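You operate a simulated robot arm through the tools that you are given. There is no shell and no other tool. Be economical: measure what you need, move in short steps, check, and stop when the job is done.

You are at the controls of a simulated robot arm. One attempt, no reset.

TASK
Seat the draft frame, tare the flat balance and weigh the white-tabbed disc.
Fine: beaker off the pan first; blue frame seated all round; the disc with the white tab ends on the pan at 12 G.

Only the result counts: the job must be done as asked and must still hold three seconds after the hand-in. Knocking over, shifting, dropping, spilling or breaking anything else fails it.

THE ROBOT
A 6-joint arm with a two-finger parallel gripper, fixed in place. Base frame: the origin is at the foot of the arm, x ahead of it, y to its left, z up; the work surface is at about z = 850. Lengths are in mm, angles in degrees, forces in N, time in s.
With the tool pointing down near the work surface it reaches from about 260 to 680 mm from the base axis. Its first joint turns from -66.0 to 66.0 degrees. Payload 2.9 kg.
The TCP is the grasp point between the finger pads, 30 mm short of the fingertips. In the tool frame z runs along the fingers and y along their closing line. Largest opening 110 mm; finger width 20, thickness 10; the body of the gripper, 48 by 112 mm, starts 55 mm behind the TCP.
Orientation is told as [roll, pitch, yaw] about the base's x, y, z axes, in that order, counted from this pose: with the fingers straight down and closing along the base's y, the tool's x points along the base's -x, its y along +y and its z along -z.

THE INTERFACE
- The arm moves only by the tool apply_moves. Its argument "increments" is a list that holds one entry, the list of rows, each a list of 7 numbers: the turn, a rotation vector about the tool's x, y, z in rad, then the shift along the tool's x, y, z in mm, then the closure, from 0 (fully open) to 1 (shut). In form: [[[wx, wy, wz, dx, dy, dz, gripper], ...]]. A call has 1 to 20 rows; each row shifts and turns the commanded pose from where the row before left it, along the tool's axes as they then stand. Each row takes 0.2 s and may step no farther than 50 mm and 8.6 degrees from the row before; otherwise, or with a gripper value out of range, the whole call is refused. Where a pose cannot be reached the arm comes as near as it can. A force on the tool above 40 N (or 10 N above the force at the start of the call, whichever is more), or a blocked arm, ends the call early, and 0.2 s more pass. The fingers move at their own pace (about 108 mm/s each) and stop on an object; they squeeze with about 41 N. The grip force told is the motor's: it shows also when the fingers shut on nothing. Time passes only in rows, and 0.2 s behind the last, so rows that do not move let the fingers close. The reply holds the time, the measured pose of the TCP, the force on the tool along the base axes, the opening and the grip force, in the units named above and with some noise.
- Cameras (640 x 400 px; columns grow to the right, rows downward): "scene" is fixed at [87.8, 443, 1385.9]; the picture's right is [-0.64, -0.77, 0.00], its down [-0.43, 0.36, -0.83] and it looks along [0.64, -0.53, -0.56] (base axes); focal length 214 px, centre (320, 200). "wrist" rides on the gripper at [72, 17, -103] in the tool frame; the picture's right is [-0.23, 0.97, 0.00], its down [-0.76, -0.18, -0.62] and it looks along [-0.61, -0.14, 0.78] (tool axes); focal length 222 px, centre (320, 200). There is no depth. A picture from a camera that has moved, and an enlarged one, comes with that camera's place and axes in the base frame and with its lens.
- capture(camera): a new picture of that camera. The clock stands still meanwhile.
- close_up(camera, box): a new picture of the part [left, top, right, bottom] of that camera's present view, enlarged. The clock stands still meanwhile.
- job_done(): hands the job in; it is judged then, once.

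Go step by step. Nothing tells you positions but the pictures and the camera data: compare them with the known pose of the tool, close in by small moves and look again before you grip or let go. The budget is 120 turns and 64 pictures, counting those below and the enlarged ones. Unless the task says otherwise, let go and move clear before handing in, and close with one line.

The tools are called as name(argument=value, ...) on one line, values as JSON. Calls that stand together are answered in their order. apply_moves: Moves the arm, as the interface text tells. Its arguments: {"type":"object","properties":{"increments":{"type":"array","items":{"type":"array","items":{"type":"array","items":{"type":"number"}}}}},"required":["increments"]} The other tools are called the same way: capture (camera) takes a picture; close_up (camera, box) takes an enlarged picture of a part of a camera's view; job_done () hands the job in.

At the start:

```text
time_s: 0.0
position: [366.8, 126.1, 1256.4]
orientation: [0.0, 0.1, 0.0]
contact_force: [0.1, -0.2, 0.4]
grip_width: 109.9
finger_force: 0.2
```

scene: 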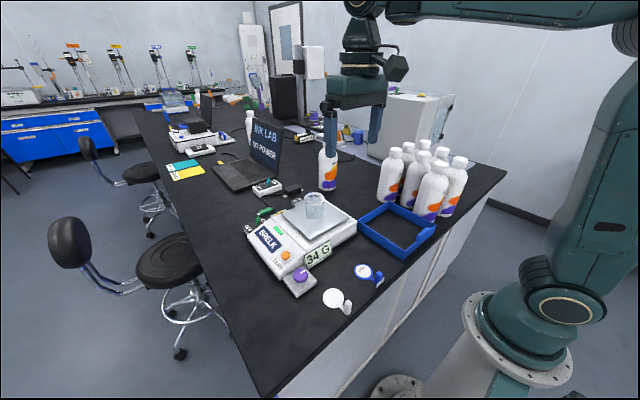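
wrist: 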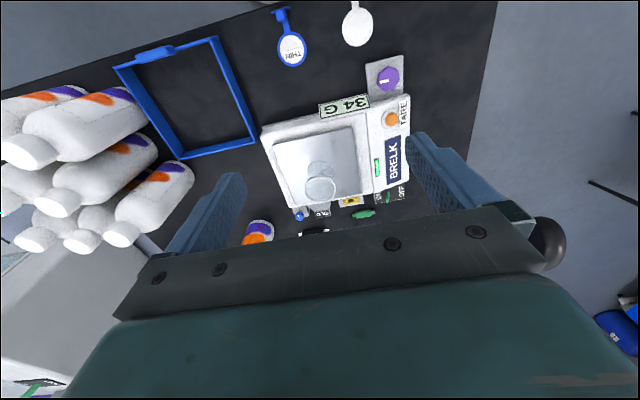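

I see the balance with a beaker on its pan, the blue frame, two tabbed discs (one blue, one white) and a button panel. I'll take enlarged views to measure.

close_up(camera="scene", box=[230, 170, 450, 320])

close_up(camera="wrist", box=[230, 0, 450, 240])

close_up(camera="wrist", box=[90, 0, 310, 200])

```text
2.67 times, centred on (340, 245) of scene
camera zoom: at [87.8, 443.0, 1385.9], right [-0.64, -0.77, 0.0], down [-0.43, 0.36, -0.83], along [0.64, -0.53, -0.56], focal length 572 px, centre (267, 80)
```

zoom: 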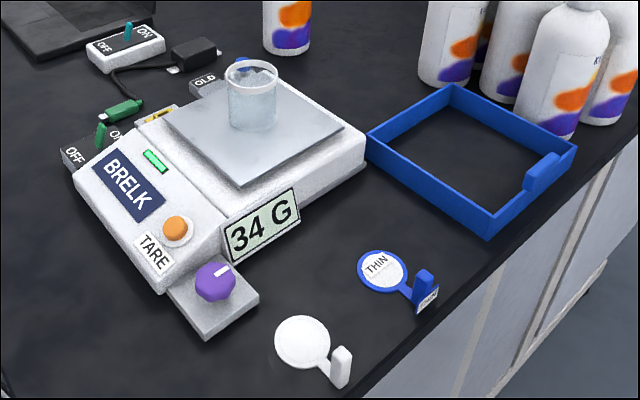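

```text
1.67 times, centred on (340, 120) of wrist
camera zoom: at [294.0, 143.2, 1359.6], right [0.23, 0.97, 0.0], down [0.76, -0.18, 0.62], along [0.61, -0.14, -0.78], focal length 370 px, centre (287, 333)
```

zoom: 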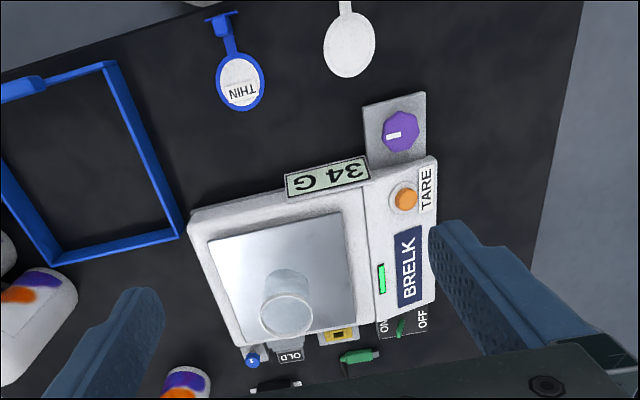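

```text
2.00 times, centred on (200, 100) of wrist
camera zoom: at [294.0, 143.2, 1359.6], right [0.23, 0.97, 0.0], down [0.76, -0.18, 0.62], along [0.61, -0.14, -0.78], focal length 444 px, centre (560, 400)
```

zoom: 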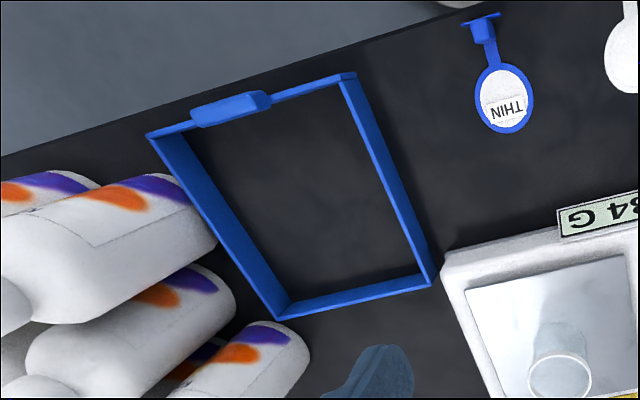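

The balance lies around x 440–690, y −20–290, with the beaker near the middle of its pan. The frame is near (367, −147) with its handle on the −x side, and the white disc is near (318, 207) with its tab near (265, 212). I'll move the wrist camera closer to measure more exactly.

apply_moves(increments=[[[0, 0, 0, -12, -4, 36, 0], [0, 0, 0, -12, -4, 36, 0], [0, 0, 0, -12, -5, 37, 0], [0, 0, 0, 0, 0, 0, 0]]])

capture(camera="wrist")

```text
time_s: 1.0
position: [402.0, 113.1, 1145.1]
orientation: [0.1, 0.1, 0.1]
contact_force: [0.2, -0.1, -1.0]
grip_width: 110.1
finger_force: 0.0
```

```text
58 pictures are left
camera wrist: at [329.3, 130.1, 1248.3], right [0.23, 0.97, 0.0], down [0.76, -0.18, 0.62], along [0.61, -0.14, -0.78], focal length 222 px, centre (320, 200)
```

wrist: 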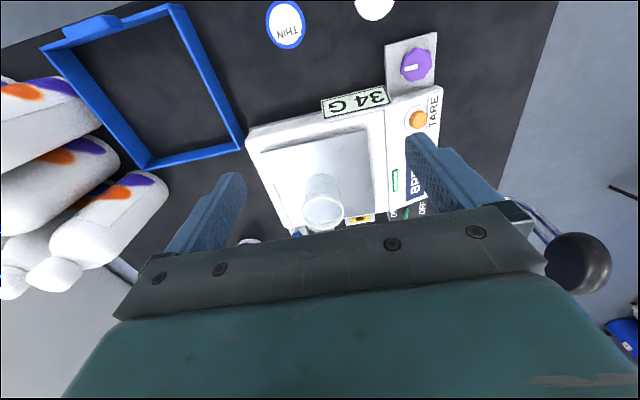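

The fingers hide part of the balance from here. I'll use high zooms from both cameras and triangulate.

close_up(camera="wrist", box=[230, 80, 450, 240])

close_up(camera="scene", box=[245, 180, 365, 255])

close_up(camera="scene", box=[245, 240, 365, 315])

close_up(camera="scene", box=[345, 190, 465, 265])

```text
2.50 times, centred on (340, 160) of wrist
camera zoom: at [329.3, 130.1, 1248.3], right [0.23, 0.97, 0.0], down [0.76, -0.18, 0.62], along [0.61, -0.14, -0.78], focal length 555 px, centre (270, 300)
```

zoom: 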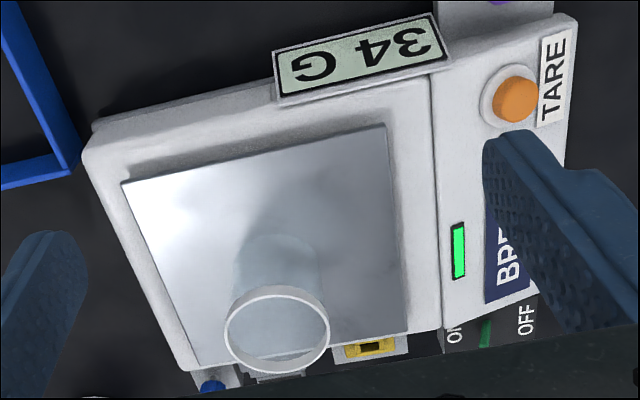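

```text
5.33 times, centred on (305, 218) of scene
camera zoom: at [87.8, 443.0, 1385.9], right [-0.64, -0.77, 0.0], down [-0.43, 0.36, -0.83], along [0.64, -0.53, -0.56], focal length 1144 px, centre (400, 107)
```

zoom: 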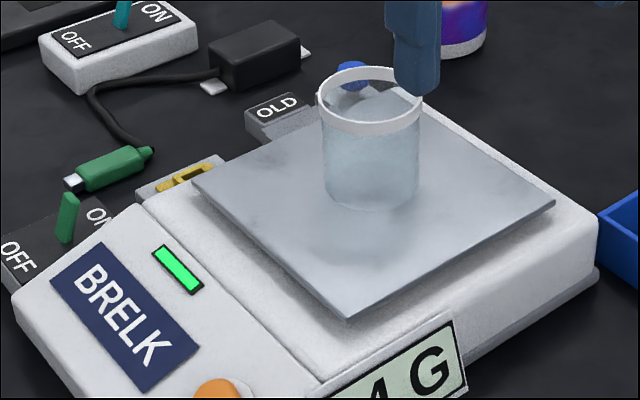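

```text
5.33 times, centred on (305, 278) of scene
camera zoom: at [87.8, 443.0, 1385.9], right [-0.64, -0.77, 0.0], down [-0.43, 0.36, -0.83], along [0.64, -0.53, -0.56], focal length 1144 px, centre (400, -213)
```

zoom: 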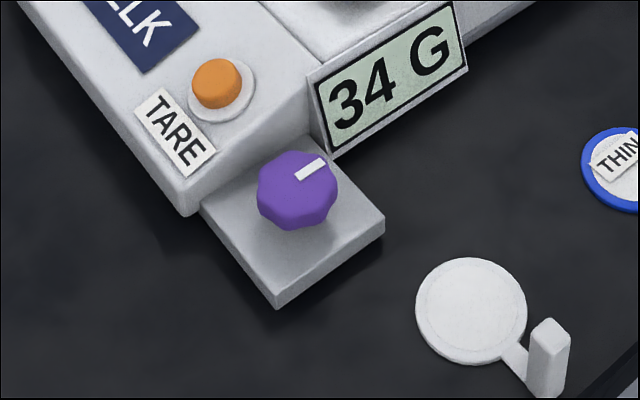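

```text
5.33 times, centred on (405, 228) of scene
camera zoom: at [87.8, 443.0, 1385.9], right [-0.64, -0.77, 0.0], down [-0.43, 0.36, -0.83], along [0.64, -0.53, -0.56], focal length 1144 px, centre (-133, 53)
```

zoom: 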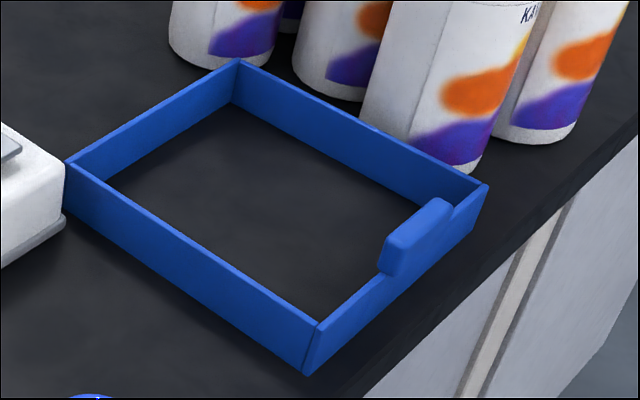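

Triangulated positions:
- **Pan:** x 467–632, y 2–168, top at z about 925.
- **Beaker:** at about (553, 83), rim at about z 1003.
- **Frame:** outer x 271–463, y −236 to −44, top at about z 893, handle at about (270, −141).

I'll go above the beaker next.

apply_moves(increments=[[[0, 0, 0, -38, -7, 0, 0], [0, 0, 0, -38, -8, 0, 0], [0, 0, 0, -38, -8, 0, 0], [0, 0, 0, -37, -7, 0, 0], [0, 0, 0, 0, 0, 40, 0], [0, 0, 0, 0, 0, 40, 0], [0, 0, 0, 0, 0, 0, 0]]])

capture(camera="wrist")

close_up(camera="scene", box=[245, 140, 405, 240])

```text
time_s: 2.6
position: [553.5, 83.4, 1063.0]
orientation: [-0.1, 0.0, -0.1]
contact_force: [-0.1, -0.4, 0.5]
grip_width: 109.9
finger_force: 0.1
```

```text
53 pictures are left
camera wrist: at [480.8, 100.0, 1166.8], right [0.23, 0.97, 0.0], down [0.76, -0.18, 0.62], along [0.61, -0.14, -0.78], focal length 222 px, centre (320, 200)
```

wrist: 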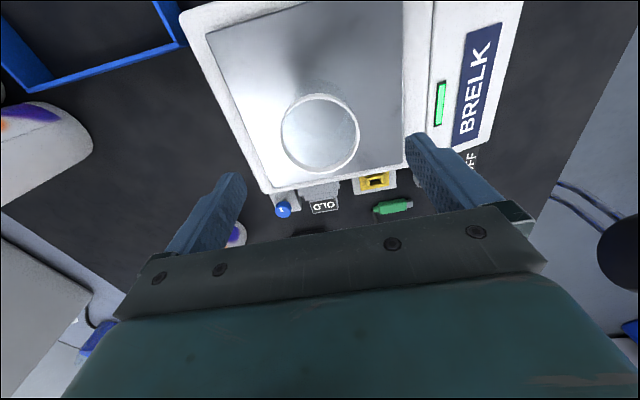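

```text
4.00 times, centred on (325, 190) of scene
camera zoom: at [87.8, 443.0, 1385.9], right [-0.64, -0.77, 0.0], down [-0.43, 0.36, -0.83], along [0.64, -0.53, -0.56], focal length 858 px, centre (300, 240)
```

zoom: 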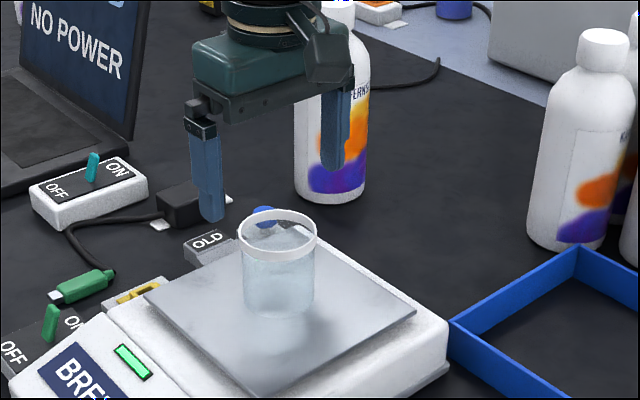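

The beaker's rim centre triangulates to about (547, 86, 1001). I'll correct by −5 in x and +2.5 in y, then descend and look again.

apply_moves(increments=[[[0, 0, 0, 5, 2.5, 0, 0], [0, 0, 0, 0, 0, 32, 0], [0, 0, 0, 0, 0, 32, 0], [0, 0, 0, 0, 0, 30, 0], [0, 0, 0, 0, 0, 0, 0]]])

capture(camera="wrist")

close_up(camera="scene", box=[255, 160, 375, 235])

```text
time_s: 3.8
position: [549.0, 89.9, 972.2]
orientation: [0.0, 0.0, -0.1]
contact_force: [-0.2, -0.4, -0.1]
grip_width: 110.1
finger_force: 0.1
```

```text
51 pictures are left
camera wrist: at [476.5, 106.3, 1075.6], right [0.23, 0.97, 0.0], down [0.76, -0.18, 0.62], along [0.61, -0.14, -0.78], focal length 222 px, centre (320, 200)
```

wrist: 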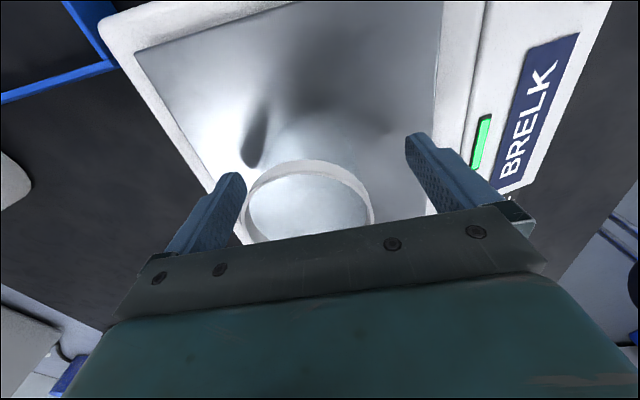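

```text
5.33 times, centred on (315, 198) of scene
camera zoom: at [87.8, 443.0, 1385.9], right [-0.64, -0.77, 0.0], down [-0.43, 0.36, -0.83], along [0.64, -0.53, -0.56], focal length 1144 px, centre (347, 213)
```

zoom: 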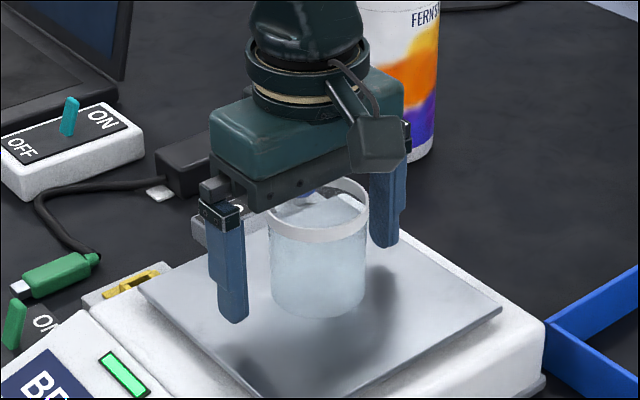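

The beaker is between the fingers, slightly toward −y. I'll shift 4 mm and close.

apply_moves(increments=[[[0, 0, 0, 0, -4, 0, 0], [0, 0, 0, 0, 0, 0, 0.2], [0, 0, 0, 0, 0, 0, 0.4], [0, 0, 0, 0, 0, 0, 0.55], [0, 0, 0, 0, 0, 0, 0.7], [0, 0, 0, 0, 0, 0, 0.7]]])

```text
time_s: 5.2
position: [548.5, 84.3, 971.9]
orientation: [0.0, -0.1, 0.0]
contact_force: [0.4, 1.2, 0.1]
grip_width: 60.0
finger_force: 40.9
```

The beaker is gripped at 60 mm wide. I'll lift it slowly and carry it to the clear bench spot at about (350, 345).

apply_moves(increments=[[[0, 0, 0, 0, 0, -8, 0.7], [0, 0, 0, 0, 0, -16, 0.7], [0, 0, 0, 0, 0, -20, 0.7], [0, 0, 0, 0, 0, -16, 0.7], [0, 0, 0, 0, 0, -8, 0.7], [0, 0, 0, 8, 10, 0, 0.7], [0, 0, 0, 16, 22, 0, 0.7], [0, 0, 0, 20, 27, 0, 0.7], [0, 0, 0, 22, 29, 0, 0.7], [0, 0, 0, 22, 29, 0, 0.7], [0, 0, 0, 22, 29, 0, 0.7], [0, 0, 0, 22, 29, 0, 0.7], [0, 0, 0, 22, 29, 0, 0.7], [0, 0, 0, 20, 27, 0, 0.7], [0, 0, 0, 16, 20, 0, 0.7], [0, 0, 0, 8, 10, 0, 0.7], [0, 0, 0, 0, 0, 0, 0.7]]])

capture(camera="scene")

capture(camera="wrist")

```text
time_s: 8.8
position: [351.3, 343.6, 1039.1]
orientation: [0.0, 0.0, 0.0]
contact_force: [0.2, 0.1, -0.8]
grip_width: 60.1
finger_force: 40.3
```

```text
49 pictures are left
```

scene: 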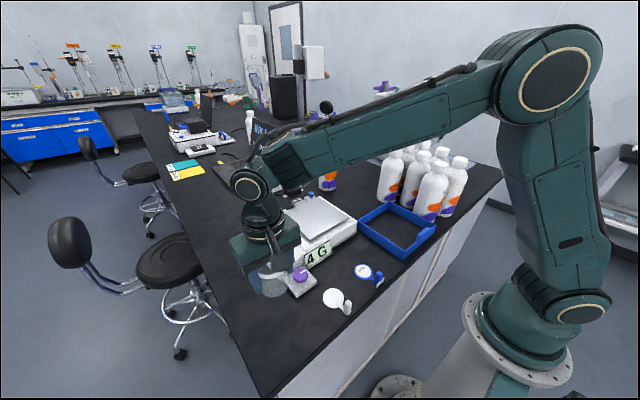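

```text
48 pictures are left
camera wrist: at [279.1, 359.8, 1143.1], right [0.23, 0.97, 0.0], down [0.76, -0.18, 0.62], along [0.61, -0.14, -0.78], focal length 222 px, centre (320, 200)
```

wrist: 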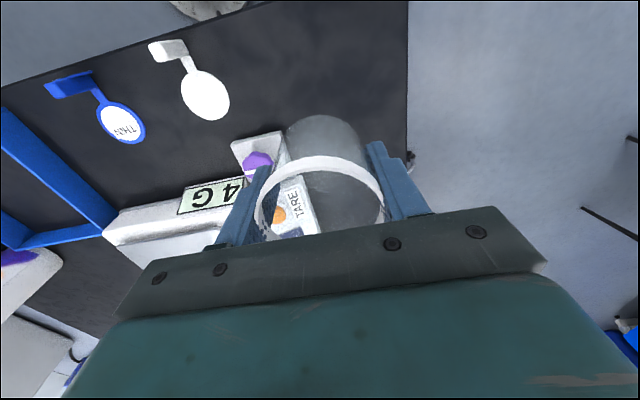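

The spot is clear: the bench edge is at y about 450 and the knob plate starts at x about 381. I'll lower the beaker.

apply_moves(increments=[[[0, 0, 0, 0, 0, 12, 0.7], [0, 0, 0, 0, 0, 22, 0.7], [0, 0, 0, 0, 0, 25, 0.7], [0, 0, 0, 0, 0, 25, 0.7], [0, 0, 0, 0, 0, 22, 0.7], [0, 0, 0, 0, 0, 14, 0.7], [0, 0, 0, 0, 0, 8, 0.7], [0, 0, 0, 0, 0, 4, 0.7], [0, 0, 0, 0, 0, 0, 0.7]]])

close_up(camera="scene", box=[225, 240, 345, 345])

```text
time_s: 10.8
position: [349.6, 342.9, 908.5]
orientation: [-0.1, 0.1, 0.0]
contact_force: [-0.5, 0.2, 0.1]
grip_width: 60.2
finger_force: 41.4
```

```text
3.81 times, centred on (285, 292) of scene
camera zoom: at [87.8, 443.0, 1385.9], right [-0.64, -0.77, 0.0], down [-0.43, 0.36, -0.83], along [0.64, -0.53, -0.56], focal length 817 px, centre (453, -152)
```

zoom: 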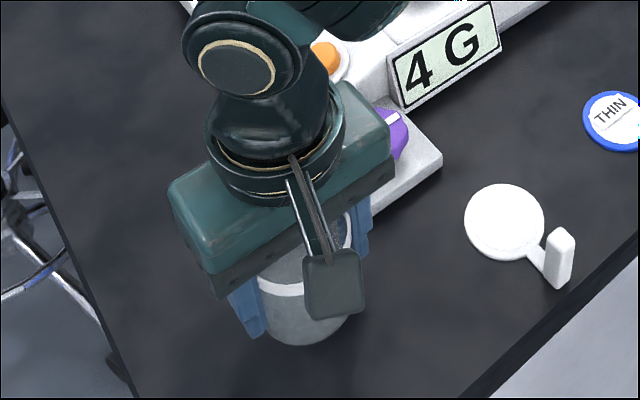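

I'm about 12 mm above touchdown by my estimate, so I'll creep down.

apply_moves(increments=[[[0, 0, 0, 0, 0, 3, 0.7], [0, 0, 0, 0, 0, 2, 0.7], [0, 0, 0, 0, 0, 2, 0.7], [0, 0, 0, 0, 0, 1, 0.7], [0, 0, 0, 0, 0, 0, 0.7]]])

```text
time_s: 12.0
position: [350.5, 343.1, 900.7]
orientation: [0.0, 0.0, 0.0]
contact_force: [0.0, 0.4, -0.1]
grip_width: 59.7
finger_force: 40.5
```

apply_moves(increments=[[[0, 0, 0, 0, 0, 1, 0.7], [0, 0, 0, 0, 0, 1, 0.7], [0, 0, 0, 0, 0, 1, 0.7], [0, 0, 0, 0, 0, 0, 0.7]]])

```text
time_s: 13.0
position: [351.3, 343.8, 897.6]
orientation: [0.1, 0.0, 0.0]
contact_force: [-0.8, -0.5, 0.0]
grip_width: 60.0
finger_force: 41.1
```

There's no contact force yet, so I'll carry on down 1 mm at a time.

apply_moves(increments=[[[0, 0, 0, 0, 0, 1, 0.7], [0, 0, 0, 0, 0, 0, 0.7]]])

apply_moves(increments=[[[0, 0, 0, 0, 0, 1, 0.7], [0, 0, 0, 0, 0, 0, 0.7]]])

close_up(camera="scene", box=[250, 260, 330, 345])

```text
time_s: 13.6
position: [350.5, 342.5, 897.2]
orientation: [0.0, 0.0, -0.1]
contact_force: [0.1, -0.5, -0.3]
grip_width: 59.9
finger_force: 41.1
```

```text
time_s: 14.2
position: [351.2, 343.8, 895.9]
orientation: [0.0, -0.1, 0.0]
contact_force: [-0.5, -0.5, 0.1]
grip_width: 60.1
finger_force: 41.5
```

```text
4.71 times, centred on (290, 302) of scene
camera zoom: at [87.7, 443.0, 1385.9], right [-0.64, -0.77, 0.0], down [-0.43, 0.36, -0.83], along [0.64, -0.53, -0.56], focal length 1009 px, centre (461, -282)
```

zoom: 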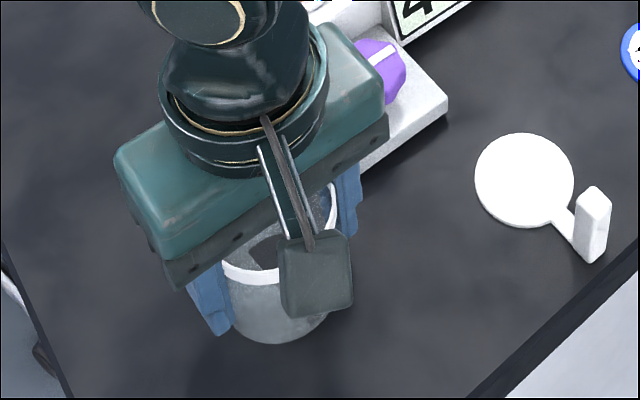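

By comparison with the fingertip projection, the base is within a few mm of the bench. I'll continue 1 mm at a time.

apply_moves(increments=[[[0, 0, 0, 0, 0, 1, 0.7], [0, 0, 0, 0, 0, 0, 0.7]]])

apply_moves(increments=[[[0, 0, 0, 0, 0, 1, 0.7], [0, 0, 0, 0, 0, 0, 0.7]]])

apply_moves(increments=[[[0, 0, 0, 0, 0, 1, 0.7], [0, 0, 0, 0, 0, 0, 0.7]]])

```text
time_s: 14.8
position: [350.8, 343.7, 896.4]
orientation: [0.1, 0.0, -0.1]
contact_force: [-2.1, -3.4, 17.0]
grip_width: 59.9
finger_force: 41.0
```

```text
time_s: 15.4
position: [349.9, 342.9, 895.1]
orientation: [0.2, 0.0, -0.1]
contact_force: [1.2, 0.9, 20.8]
grip_width: 59.9
finger_force: 40.9
```

```text
time_s: 16.0
position: [351.2, 343.1, 892.2]
orientation: [0.2, 0.0, 0.1]
contact_force: [0.3, -0.7, 20.7]
grip_width: 60.0
finger_force: 41.1
```

It touched at about 895. I'll back off 2 mm to relieve the force and open the fingers to about 84 mm.

apply_moves(increments=[[[0, 0, 0, 0, 0, -1, 0.7], [0, 0, 0, 0, 0, 0, 0.45], [0, 0, 0, 0, 0, 0, 0.35], [0, 0, 0, 0, 0, 0, 0.24], [0, 0, 0, 0, 0, 0, 0.24]]])

capture(camera="wrist")

```text
time_s: 17.2
position: [350.8, 344.3, 894.4]
orientation: [-0.1, 0.0, 0.0]
contact_force: [-0.2, -1.3, 0.2]
grip_width: 83.8
finger_force: 0.1
```

```text
45 pictures are left
camera wrist: at [278.3, 360.3, 998.1], right [0.23, 0.97, 0.0], down [0.76, -0.18, 0.62], along [0.61, -0.14, -0.78], focal length 222 px, centre (320, 200)
```

wrist: 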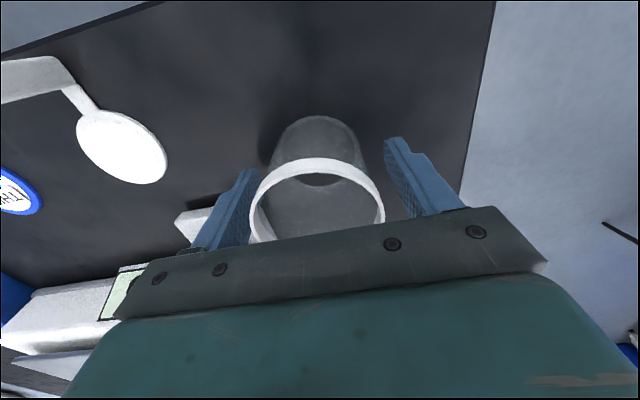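

The beaker stands free. I'll rise clear, move over toward the frame, and then turn the gripper 90°.

apply_moves(increments=[[[0, 0, 0, 0, 0, -15, 0.24], [0, 0, 0, 0, 0, -30, 0.24], [0, 0, 0, 0, 0, -50, 0.24], [0, 0, 0, 0, 0, -50, 0.24], [0, 0, 0, 0, 0, -50, 0.24], [0, 0, 0, 5, -30, 0, 0.24], [0, 0, 0, 6, -42, 0, 0.24], [0, 0, 0, 6, -42, 0, 0.24], [0, 0, 0, 6, -42, 0, 0.24], [0, 0, 0, 6, -42, 0, 0.24], [0, 0, 0, 6, -42, 0, 0.24], [0, 0, 0, 6, -42, 0, 0.24], [0, 0, 0, 6, -42, 0, 0.24], [0, 0, 0, 6, -42, 0, 0.24], [0, 0, 0, 5, -34, 0, 0.24], [0, 0, 0, 0, 0, 0, 0.24]]])

apply_moves(increments=[[[0, 0, 0.1428, 0, 0, 0, 0.24], [0, 0, 0.1428, 0, 0, 0, 0.24], [0, 0, 0.1428, 0, 0, 0, 0.24], [0, 0, 0.1428, 0, 0, 0, 0.24], [0, 0, 0.1428, 0, 0, 0, 0.24], [0, 0, 0.1428, 0, 0, 0, 0.24], [0, 0, 0.1428, 0, 0, 0, 0.24], [0, 0, 0.1428, 0, 0, 0, 0.24], [0, 0, 0.1428, 0, 0, 0, 0.24], [0, 0, 0.1428, 0, 0, 0, 0.24], [0, 0, 0.1428, 0, 0, 0, 0.24], [0, 0, 0, 0, 0, 0, 0.24]]])

capture(camera="wrist")

capture(camera="scene")

```text
time_s: 20.6
position: [291.9, -57.4, 1089.2]
orientation: [0.1, 0.1, 0.0]
contact_force: [0.5, 0.3, 0.9]
grip_width: 83.8
finger_force: 0.0
```

```text
time_s: 23.2
position: [292.7, -56.4, 1088.3]
orientation: [0.0, 0.0, -90.1]
contact_force: [0.8, 0.2, 0.0]
grip_width: 83.6
finger_force: 0.1
```

```text
44 pictures are left
camera wrist: at [309.0, 15.2, 1192.7], right [0.97, -0.23, 0.0], down [-0.18, -0.76, 0.62], along [-0.14, -0.61, -0.78], focal length 222 px, centre (320, 200)
```

wrist: 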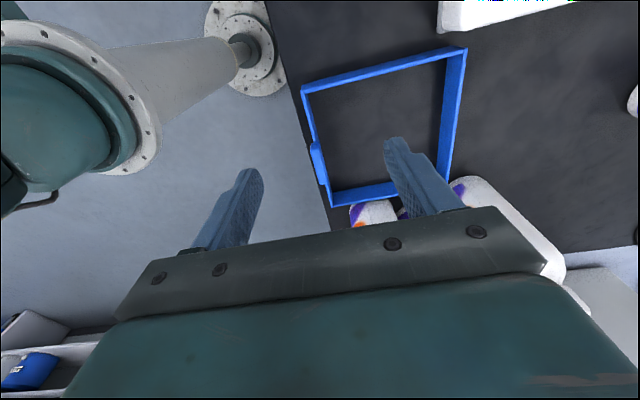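

```text
43 pictures are left
```

scene: 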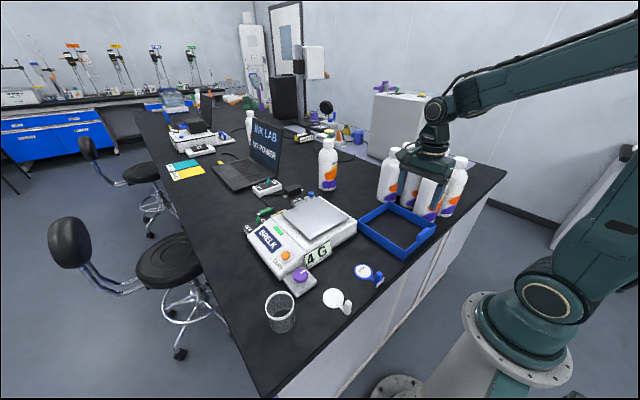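

The display reads 4 G when empty, so it needs a tare later. The gripper now closes along x, and I'll zoom in on the handle.

close_up(camera="wrist", box=[290, 30, 480, 215])

close_up(camera="scene", box=[400, 210, 450, 260])

```text
2.16 times, centred on (385, 122) of wrist
camera zoom: at [309.0, 15.2, 1192.7], right [0.97, -0.23, 0.0], down [-0.18, -0.76, 0.62], along [-0.14, -0.61, -0.78], focal length 480 px, centre (180, 368)
```

zoom: 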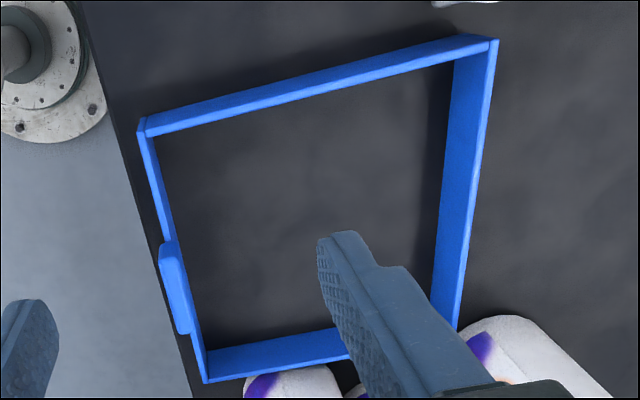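

```text
8.00 times, centred on (425, 235) of scene
camera zoom: at [87.8, 443.0, 1385.9], right [-0.64, -0.77, 0.0], down [-0.43, 0.36, -0.83], along [0.64, -0.53, -0.56], focal length 1716 px, centre (-520, -80)
```

zoom: 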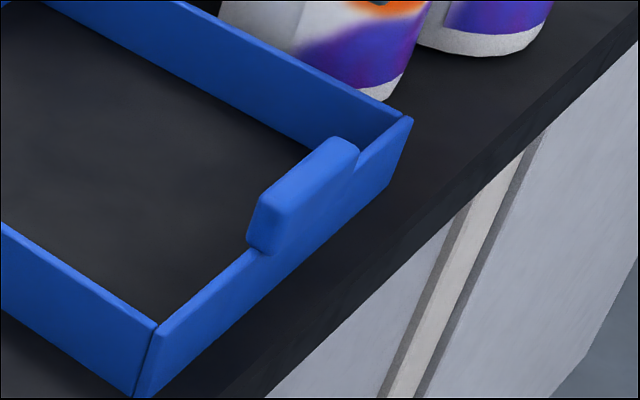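

The handle is a block about 14 mm thick on top of the −x wall, centred near (272, −138), between z 893 and 919. I'll move over it, still high, and check.

apply_moves(increments=[[[0, 0, 0, -41, -10, 0, 0.4], [0, 0, 0, -41, -10, 0, 0.4], [0, 0, 0, 0, 0, 40, 0.4], [0, 0, 0, 0, 0, 40, 0.4], [0, 0, 0, 0, 0, 20, 0.4], [0, 0, 0, 0, 0, 0, 0.4]]])

capture(camera="wrist")

close_up(camera="scene", box=[370, 150, 490, 260])

```text
time_s: 24.6
position: [271.3, -138.8, 990.2]
orientation: [0.0, 0.1, -89.9]
contact_force: [0.2, -0.2, 0.6]
grip_width: 65.9
finger_force: 0.1
```

```text
40 pictures are left
camera wrist: at [288.9, -66.9, 1094.1], right [0.97, -0.23, 0.0], down [-0.18, -0.76, 0.62], along [-0.14, -0.61, -0.78], focal length 222 px, centre (320, 200)
```

wrist: 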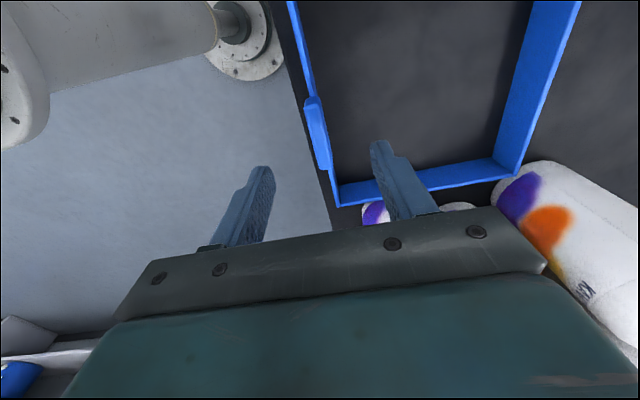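

```text
3.64 times, centred on (430, 205) of scene
camera zoom: at [87.8, 443.0, 1385.9], right [-0.64, -0.77, 0.0], down [-0.43, 0.36, -0.83], along [0.64, -0.53, -0.56], focal length 780 px, centre (-80, 182)
```

zoom: 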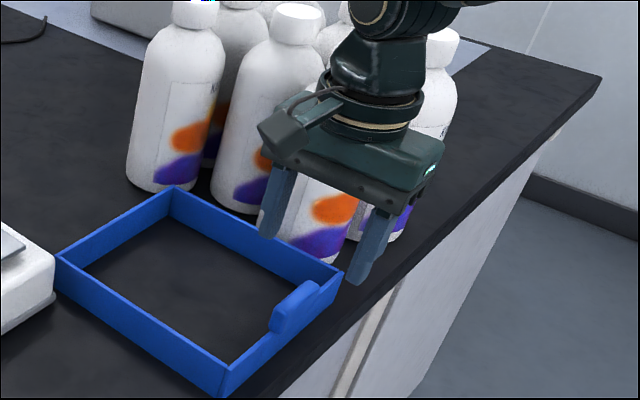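

The handle spans y −108 to −169 at x about 272, right under the TCP. I'll descend to TCP z about 922 and check before closing.

apply_moves(increments=[[[0, 0, 0, 0, 0.5, 25, 0.4], [0, 0, 0, 0, 0, 25, 0.4], [0, 0, 0, 0, 0, 12, 0.4], [0, 0, 0, 0, 0, 6, 0.4], [0, 0, 0, 0, 0, 0, 0.4]]])

capture(camera="wrist")

close_up(camera="scene", box=[380, 180, 460, 260])

```text
time_s: 25.8
position: [273.0, -138.7, 921.4]
orientation: [0.1, 0.0, -90.0]
contact_force: [-0.5, -0.6, 0.3]
grip_width: 66.3
finger_force: 0.2
```

```text
38 pictures are left
camera wrist: at [289.2, -67.2, 1025.1], right [0.97, -0.23, 0.0], down [-0.18, -0.76, 0.62], along [-0.14, -0.61, -0.78], focal length 222 px, centre (320, 200)
```

wrist: 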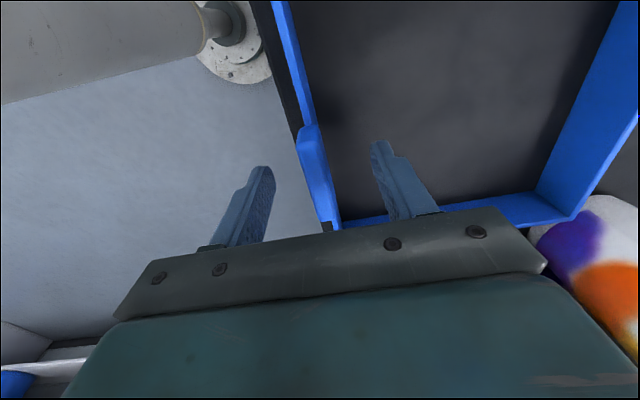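

```text
5.00 times, centred on (420, 220) of scene
camera zoom: at [87.8, 443.0, 1385.9], right [-0.64, -0.77, 0.0], down [-0.43, 0.36, -0.83], along [0.64, -0.53, -0.56], focal length 1072 px, centre (-180, 100)
```

zoom: 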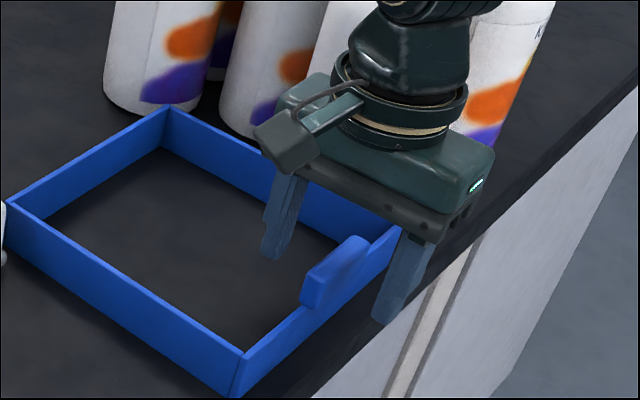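

The handle sits centred between the fingers. Closing now.

apply_moves(increments=[[[0, 0, 0, 0, 0, 0, 0.6], [0, 0, 0, 0, 0, 0, 0.75], [0, 0, 0, 0, 0, 0, 0.85], [0, 0, 0, 0, 0, 0, 1.0], [0, 0, 0, 0, 0, 0, 1.0], [0, 0, 0, 0, 0, 0, 1.0]]])

close_up(camera="scene", box=[350, 180, 460, 260])

```text
time_s: 27.2
position: [272.2, -138.6, 920.7]
orientation: [0.0, 0.0, -90.1]
contact_force: [0.9, 0.0, -0.6]
grip_width: 13.1
finger_force: 41.1
```

```text
5.00 times, centred on (405, 220) of scene
camera zoom: at [87.8, 443.0, 1385.9], right [-0.64, -0.77, 0.0], down [-0.43, 0.36, -0.83], along [0.64, -0.53, -0.56], focal length 1072 px, centre (-105, 100)
```

zoom: 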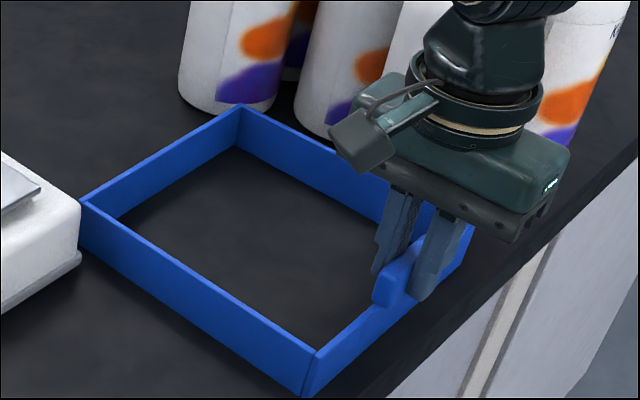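

Gripped at 13 mm. I'll lift straight up and check that the frame stays level.

apply_moves(increments=[[[0, 0, 0, 0, 0, -5, 1], [0, 0, 0, 0, 0, -10, 1], [0, 0, 0, 0, 0, -15, 1], [0, 0, 0, 0, 0, -20, 1], [0, 0, 0, 0, 0, -20, 1], [0, 0, 0, 0, 0, -20, 1], [0, 0, 0, 0, 0, -20, 1], [0, 0, 0, 0, 0, -10, 1], [0, 0, 0, 0, 0, 0, 1]]])

capture(camera="scene")

capture(camera="wrist")

```text
time_s: 29.2
position: [271.6, -140.0, 1041.1]
orientation: [-0.1, 0.1, -89.9]
contact_force: [-0.6, 0.5, -0.9]
grip_width: 13.2
finger_force: 41.0
```

```text
35 pictures are left
```

scene: 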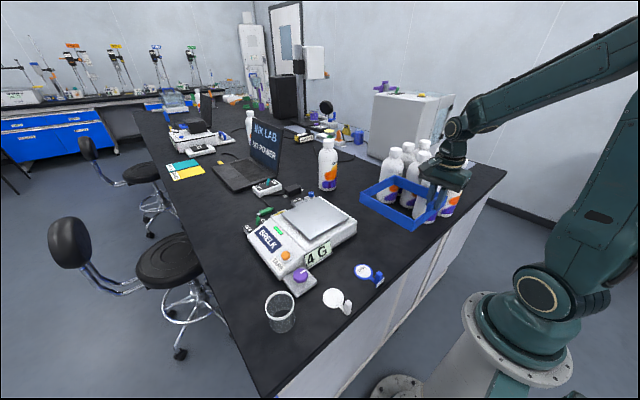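

```text
34 pictures are left
camera wrist: at [288.7, -67.1, 1145.0], right [0.97, -0.23, 0.0], down [-0.18, -0.76, 0.62], along [-0.14, -0.61, -0.78], focal length 222 px, centre (320, 200)
```

wrist: 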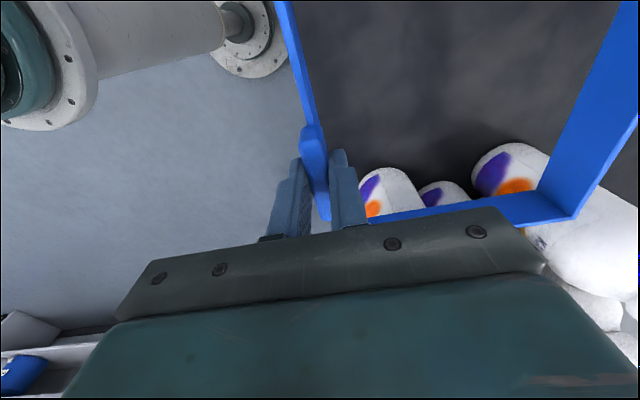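

The frame hangs level. I'll carry it first to +y, away from the bottles, and then diagonally to above the pan with the TCP at about (454, 85).

apply_moves(increments=[[[0, 0, 0, 8, 0, 0, 1], [0, 0, 0, 18, 0, 0, 1], [0, 0, 0, 25, 0, 0, 1], [0, 0, 0, 25, 10, 0, 1], [0, 0, 0, 25, 20, 0, 1], [0, 0, 0, 25, 25, 0, 1], [0, 0, 0, 25, 25, 0, 1], [0, 0, 0, 25, 25, 0, 1], [0, 0, 0, 20, 25, 0, 1], [0, 0, 0, 16, 25, 0, 1], [0, 0, 0, 8, 15, 0, 1], [0, 0, 0, 4, 8, 0, 1], [0, 0, 0, 0, 4, 0, 1], [0, 0, 0, 0, 0, 0, 1]]])

close_up(camera="scene", box=[235, 130, 395, 270])

capture(camera="wrist")

```text
time_s: 32.2
position: [453.7, 86.1, 1040.0]
orientation: [0.0, 0.1, -90.0]
contact_force: [0.1, 0.6, -1.1]
grip_width: 12.9
finger_force: 41.1
```

```text
2.86 times, centred on (315, 200) of scene
camera zoom: at [87.8, 443.0, 1385.9], right [-0.64, -0.77, 0.0], down [-0.43, 0.36, -0.83], along [0.64, -0.53, -0.56], focal length 613 px, centre (334, 200)
```

zoom: 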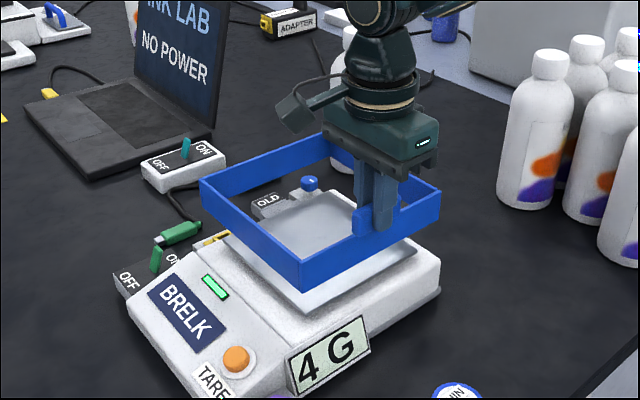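

```text
32 pictures are left
camera wrist: at [471.6, 158.6, 1144.8], right [0.97, -0.23, 0.0], down [-0.18, -0.76, 0.62], along [-0.14, -0.61, -0.78], focal length 222 px, centre (320, 200)
```

wrist: 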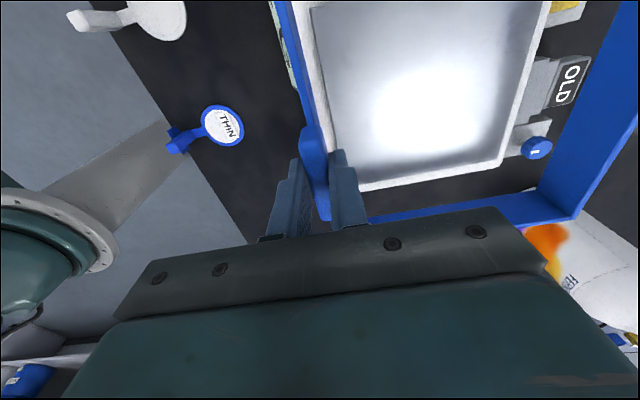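

The frame hovers over the pan. I'll zoom in to check the alignment against the pan's edges.

close_up(camera="wrist", box=[260, 0, 640, 230])

```text
1.68 times, centred on (450, 115) of wrist
camera zoom: at [471.6, 158.6, 1144.8], right [0.97, -0.23, 0.0], down [-0.18, -0.76, 0.62], along [-0.14, -0.61, -0.78], focal length 374 px, centre (101, 343)
```

zoom: 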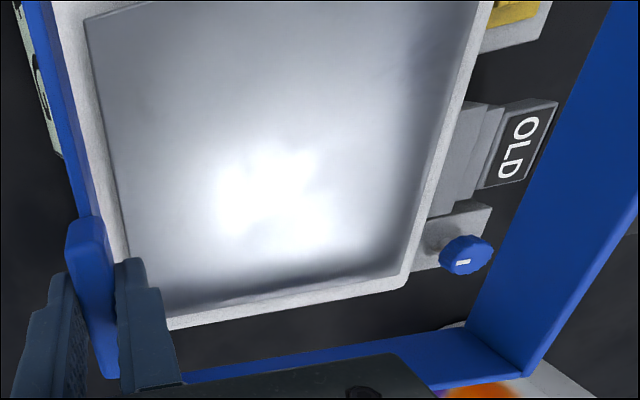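

The pan centre is confirmed at about (549.5, 85), and the frame centre is estimated at (549.6, 85). I'll lower the frame to just above the pan and compare the edges from both cameras.

apply_moves(increments=[[[0, 0, 0, -0.5, 0, 8, 1], [0, 0, 0, 0, 0, 12, 1], [0, 0, 0, 0, 0, 8, 1], [0, 0, 0, 0, 0, 4, 1], [0, 0, 0, 0, 0, 0, 1]]])

close_up(camera="scene", box=[270, 170, 370, 250])

close_up(camera="wrist", box=[260, 0, 640, 230])

```text
time_s: 33.4
position: [454.7, 85.4, 1008.3]
orientation: [0.1, 0.0, -90.0]
contact_force: [-0.3, -0.1, -1.3]
grip_width: 12.8
finger_force: 41.2
```

```text
5.00 times, centred on (320, 210) of scene
camera zoom: at [87.8, 443.0, 1385.9], right [-0.64, -0.77, 0.0], down [-0.43, 0.36, -0.83], along [0.64, -0.53, -0.56], focal length 1072 px, centre (320, 150)
```

zoom: 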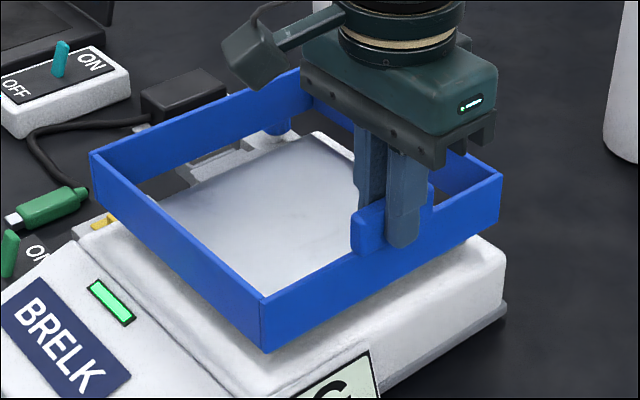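

```text
1.68 times, centred on (450, 115) of wrist
camera zoom: at [472.0, 157.8, 1112.8], right [0.97, -0.23, 0.0], down [-0.18, -0.76, 0.62], along [-0.14, -0.61, -0.78], focal length 374 px, centre (101, 343)
```

zoom: 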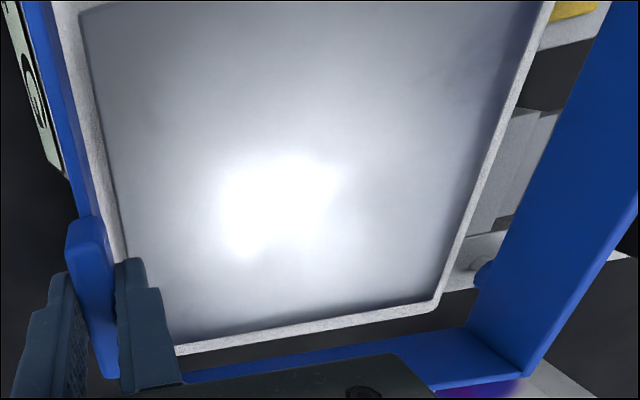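

Clearance is roughly 8 mm or more all round, with the frame perhaps 2–3 mm too far toward +x and −y. I'll nudge it by (−1.5, +1.5) and lower it gently.

apply_moves(increments=[[[0, 0, 0, 1.5, -1.5, 0, 1], [0, 0, 0, 0, 0, 8, 1], [0, 0, 0, 0, 0, 8, 1], [0, 0, 0, 0, 0, 6, 1], [0, 0, 0, 0, 0, 4, 1], [0, 0, 0, 0, 0, 0, 1]]])

close_up(camera="scene", box=[270, 170, 370, 270])

```text
time_s: 34.8
position: [453.1, 86.7, 983.4]
orientation: [0.0, 0.2, -90.1]
contact_force: [-6.9, -0.4, 21.5]
grip_width: 12.7
finger_force: 41.4
```

```text
4.00 times, centred on (320, 220) of scene
camera zoom: at [87.3, 442.9, 1385.9], right [-0.64, -0.77, 0.0], down [-0.43, 0.36, -0.83], along [0.64, -0.53, -0.56], focal length 858 px, centre (320, 120)
```

zoom: 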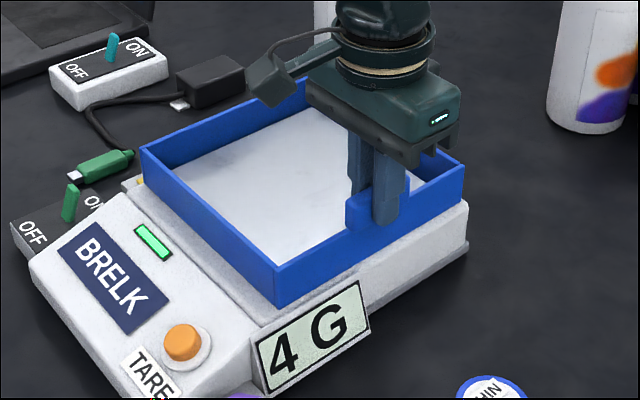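

It made contact at TCP z about 983 with 21 N, and the display is still 4 G, so it isn't resting on the pan. I'll look closer to see whether it's actually seated.

close_up(camera="scene", box=[275, 195, 355, 245])

capture(camera="wrist")

```text
8.00 times, centred on (315, 220) of scene
camera zoom: at [87.3, 442.9, 1385.9], right [-0.64, -0.77, 0.0], down [-0.43, 0.36, -0.83], along [0.64, -0.53, -0.56], focal length 1716 px, centre (360, 40)
```

zoom: 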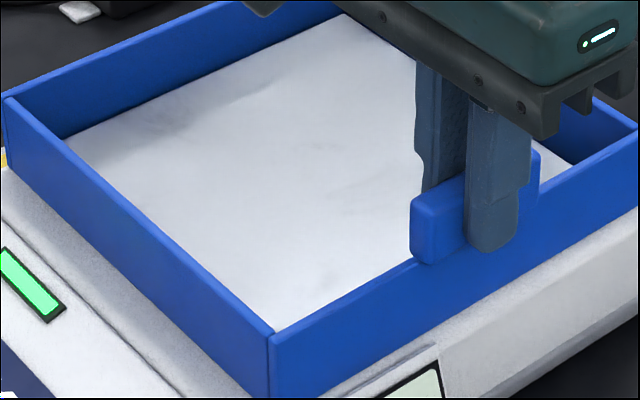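

```text
26 pictures are left
camera wrist: at [469.6, 158.1, 1087.4], right [0.97, -0.23, 0.0], down [-0.18, -0.76, 0.62], along [-0.14, -0.61, -0.78], focal length 222 px, centre (320, 200)
```

wrist: 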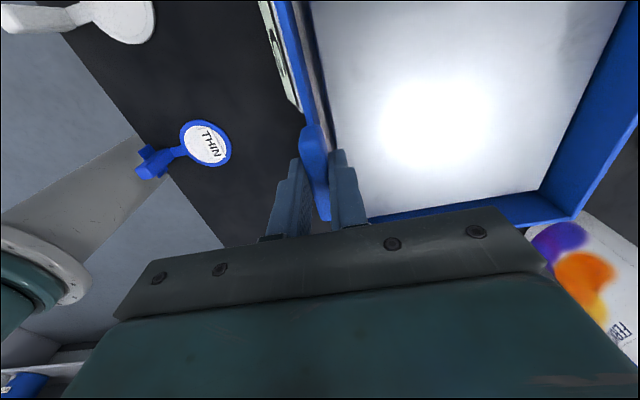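

The pan appears fully inside the frame and the display is unaffected. I'll ease the force by 1 mm and read it again.

apply_moves(increments=[[[0, 0, 0, 0, 0, -1, 1], [0, 0, 0, 0, 0, 0, 1]]])

```text
time_s: 35.4
position: [453.2, 85.4, 982.9]
orientation: [0.1, -0.1, -90.0]
contact_force: [-1.4, -1.5, 15.0]
grip_width: 13.0
finger_force: 41.1
```

apply_moves(increments=[[[0, 0, 0, 0, 0, -1, 1], [0, 0, 0, 0, 0, 0, 1]]])

```text
time_s: 36.0
position: [453.6, 85.0, 983.3]
orientation: [0.0, 0.0, -90.1]
contact_force: [1.5, 0.7, 0.5]
grip_width: 13.0
finger_force: 40.4
```

The force is near zero with the frame resting. I'll open slightly, rise, and inspect.

apply_moves(increments=[[[0, 0, 0, 0, 0, 0, 0.8], [0, 0, 0, 0, 0, 0, 0.65], [0, 0, 0, 0, 0, 0, 0.55], [0, 0, 0, 0, 0, -15, 0.55], [0, 0, 0, 0, 0, -30, 0.55], [0, 0, 0, 0, 0, -40, 0.55], [0, 0, 0, 20, -40, -20, 0.55], [0, 0, 0, 20, -40, 0, 0.55], [0, 0, 0, 20, -40, 0, 0.55], [0, 0, 0, 0, 0, 0, 0.55]]])

close_up(camera="scene", box=[235, 170, 365, 280])

capture(camera="wrist")

```text
time_s: 38.2
position: [332.4, 147.5, 1088.4]
orientation: [0.0, 0.0, -90.0]
contact_force: [0.1, -0.5, -0.4]
grip_width: 49.4
finger_force: 0.1
```

```text
3.64 times, centred on (300, 225) of scene
camera zoom: at [87.7, 443.0, 1385.9], right [-0.64, -0.77, 0.0], down [-0.43, 0.36, -0.83], along [0.64, -0.53, -0.56], focal length 780 px, centre (393, 109)
```

zoom: 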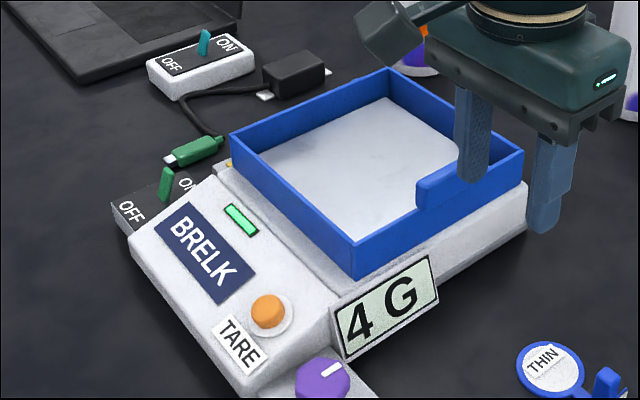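

```text
24 pictures are left
camera wrist: at [350.2, 219.3, 1192.4], right [0.97, -0.23, 0.0], down [-0.18, -0.76, 0.62], along [-0.14, -0.61, -0.78], focal length 222 px, centre (320, 200)
```

wrist: 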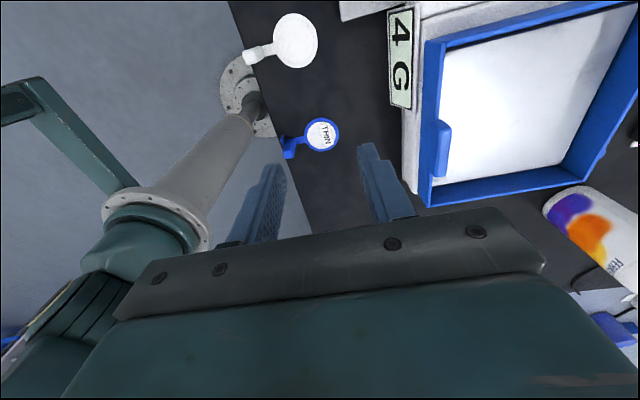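

The frame's top corners all fit one plane at z about 955: a 191 mm square centred on (549, 83.5), so it is level. I'll take one close look at its lower edge.

close_up(camera="scene", box=[288, 208, 368, 258])

close_up(camera="wrist", box=[380, 0, 640, 220])

```text
8.00 times, centred on (328, 233) of scene
camera zoom: at [87.7, 443.0, 1385.9], right [-0.64, -0.77, 0.0], down [-0.43, 0.36, -0.83], along [0.64, -0.53, -0.56], focal length 1716 px, centre (256, -64)
```

zoom: 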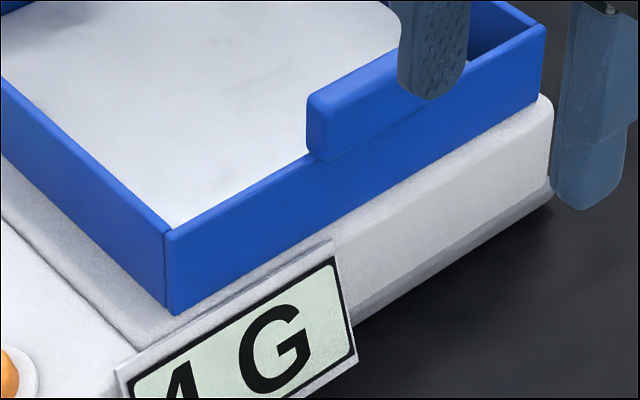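

```text
1.82 times, centred on (510, 110) of wrist
camera zoom: at [350.2, 219.3, 1192.4], right [0.97, -0.23, 0.0], down [-0.18, -0.76, 0.62], along [-0.14, -0.61, -0.78], focal length 404 px, centre (-26, 364)
```

zoom: 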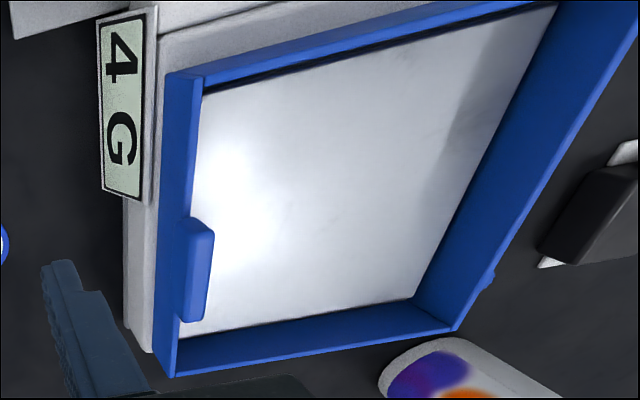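

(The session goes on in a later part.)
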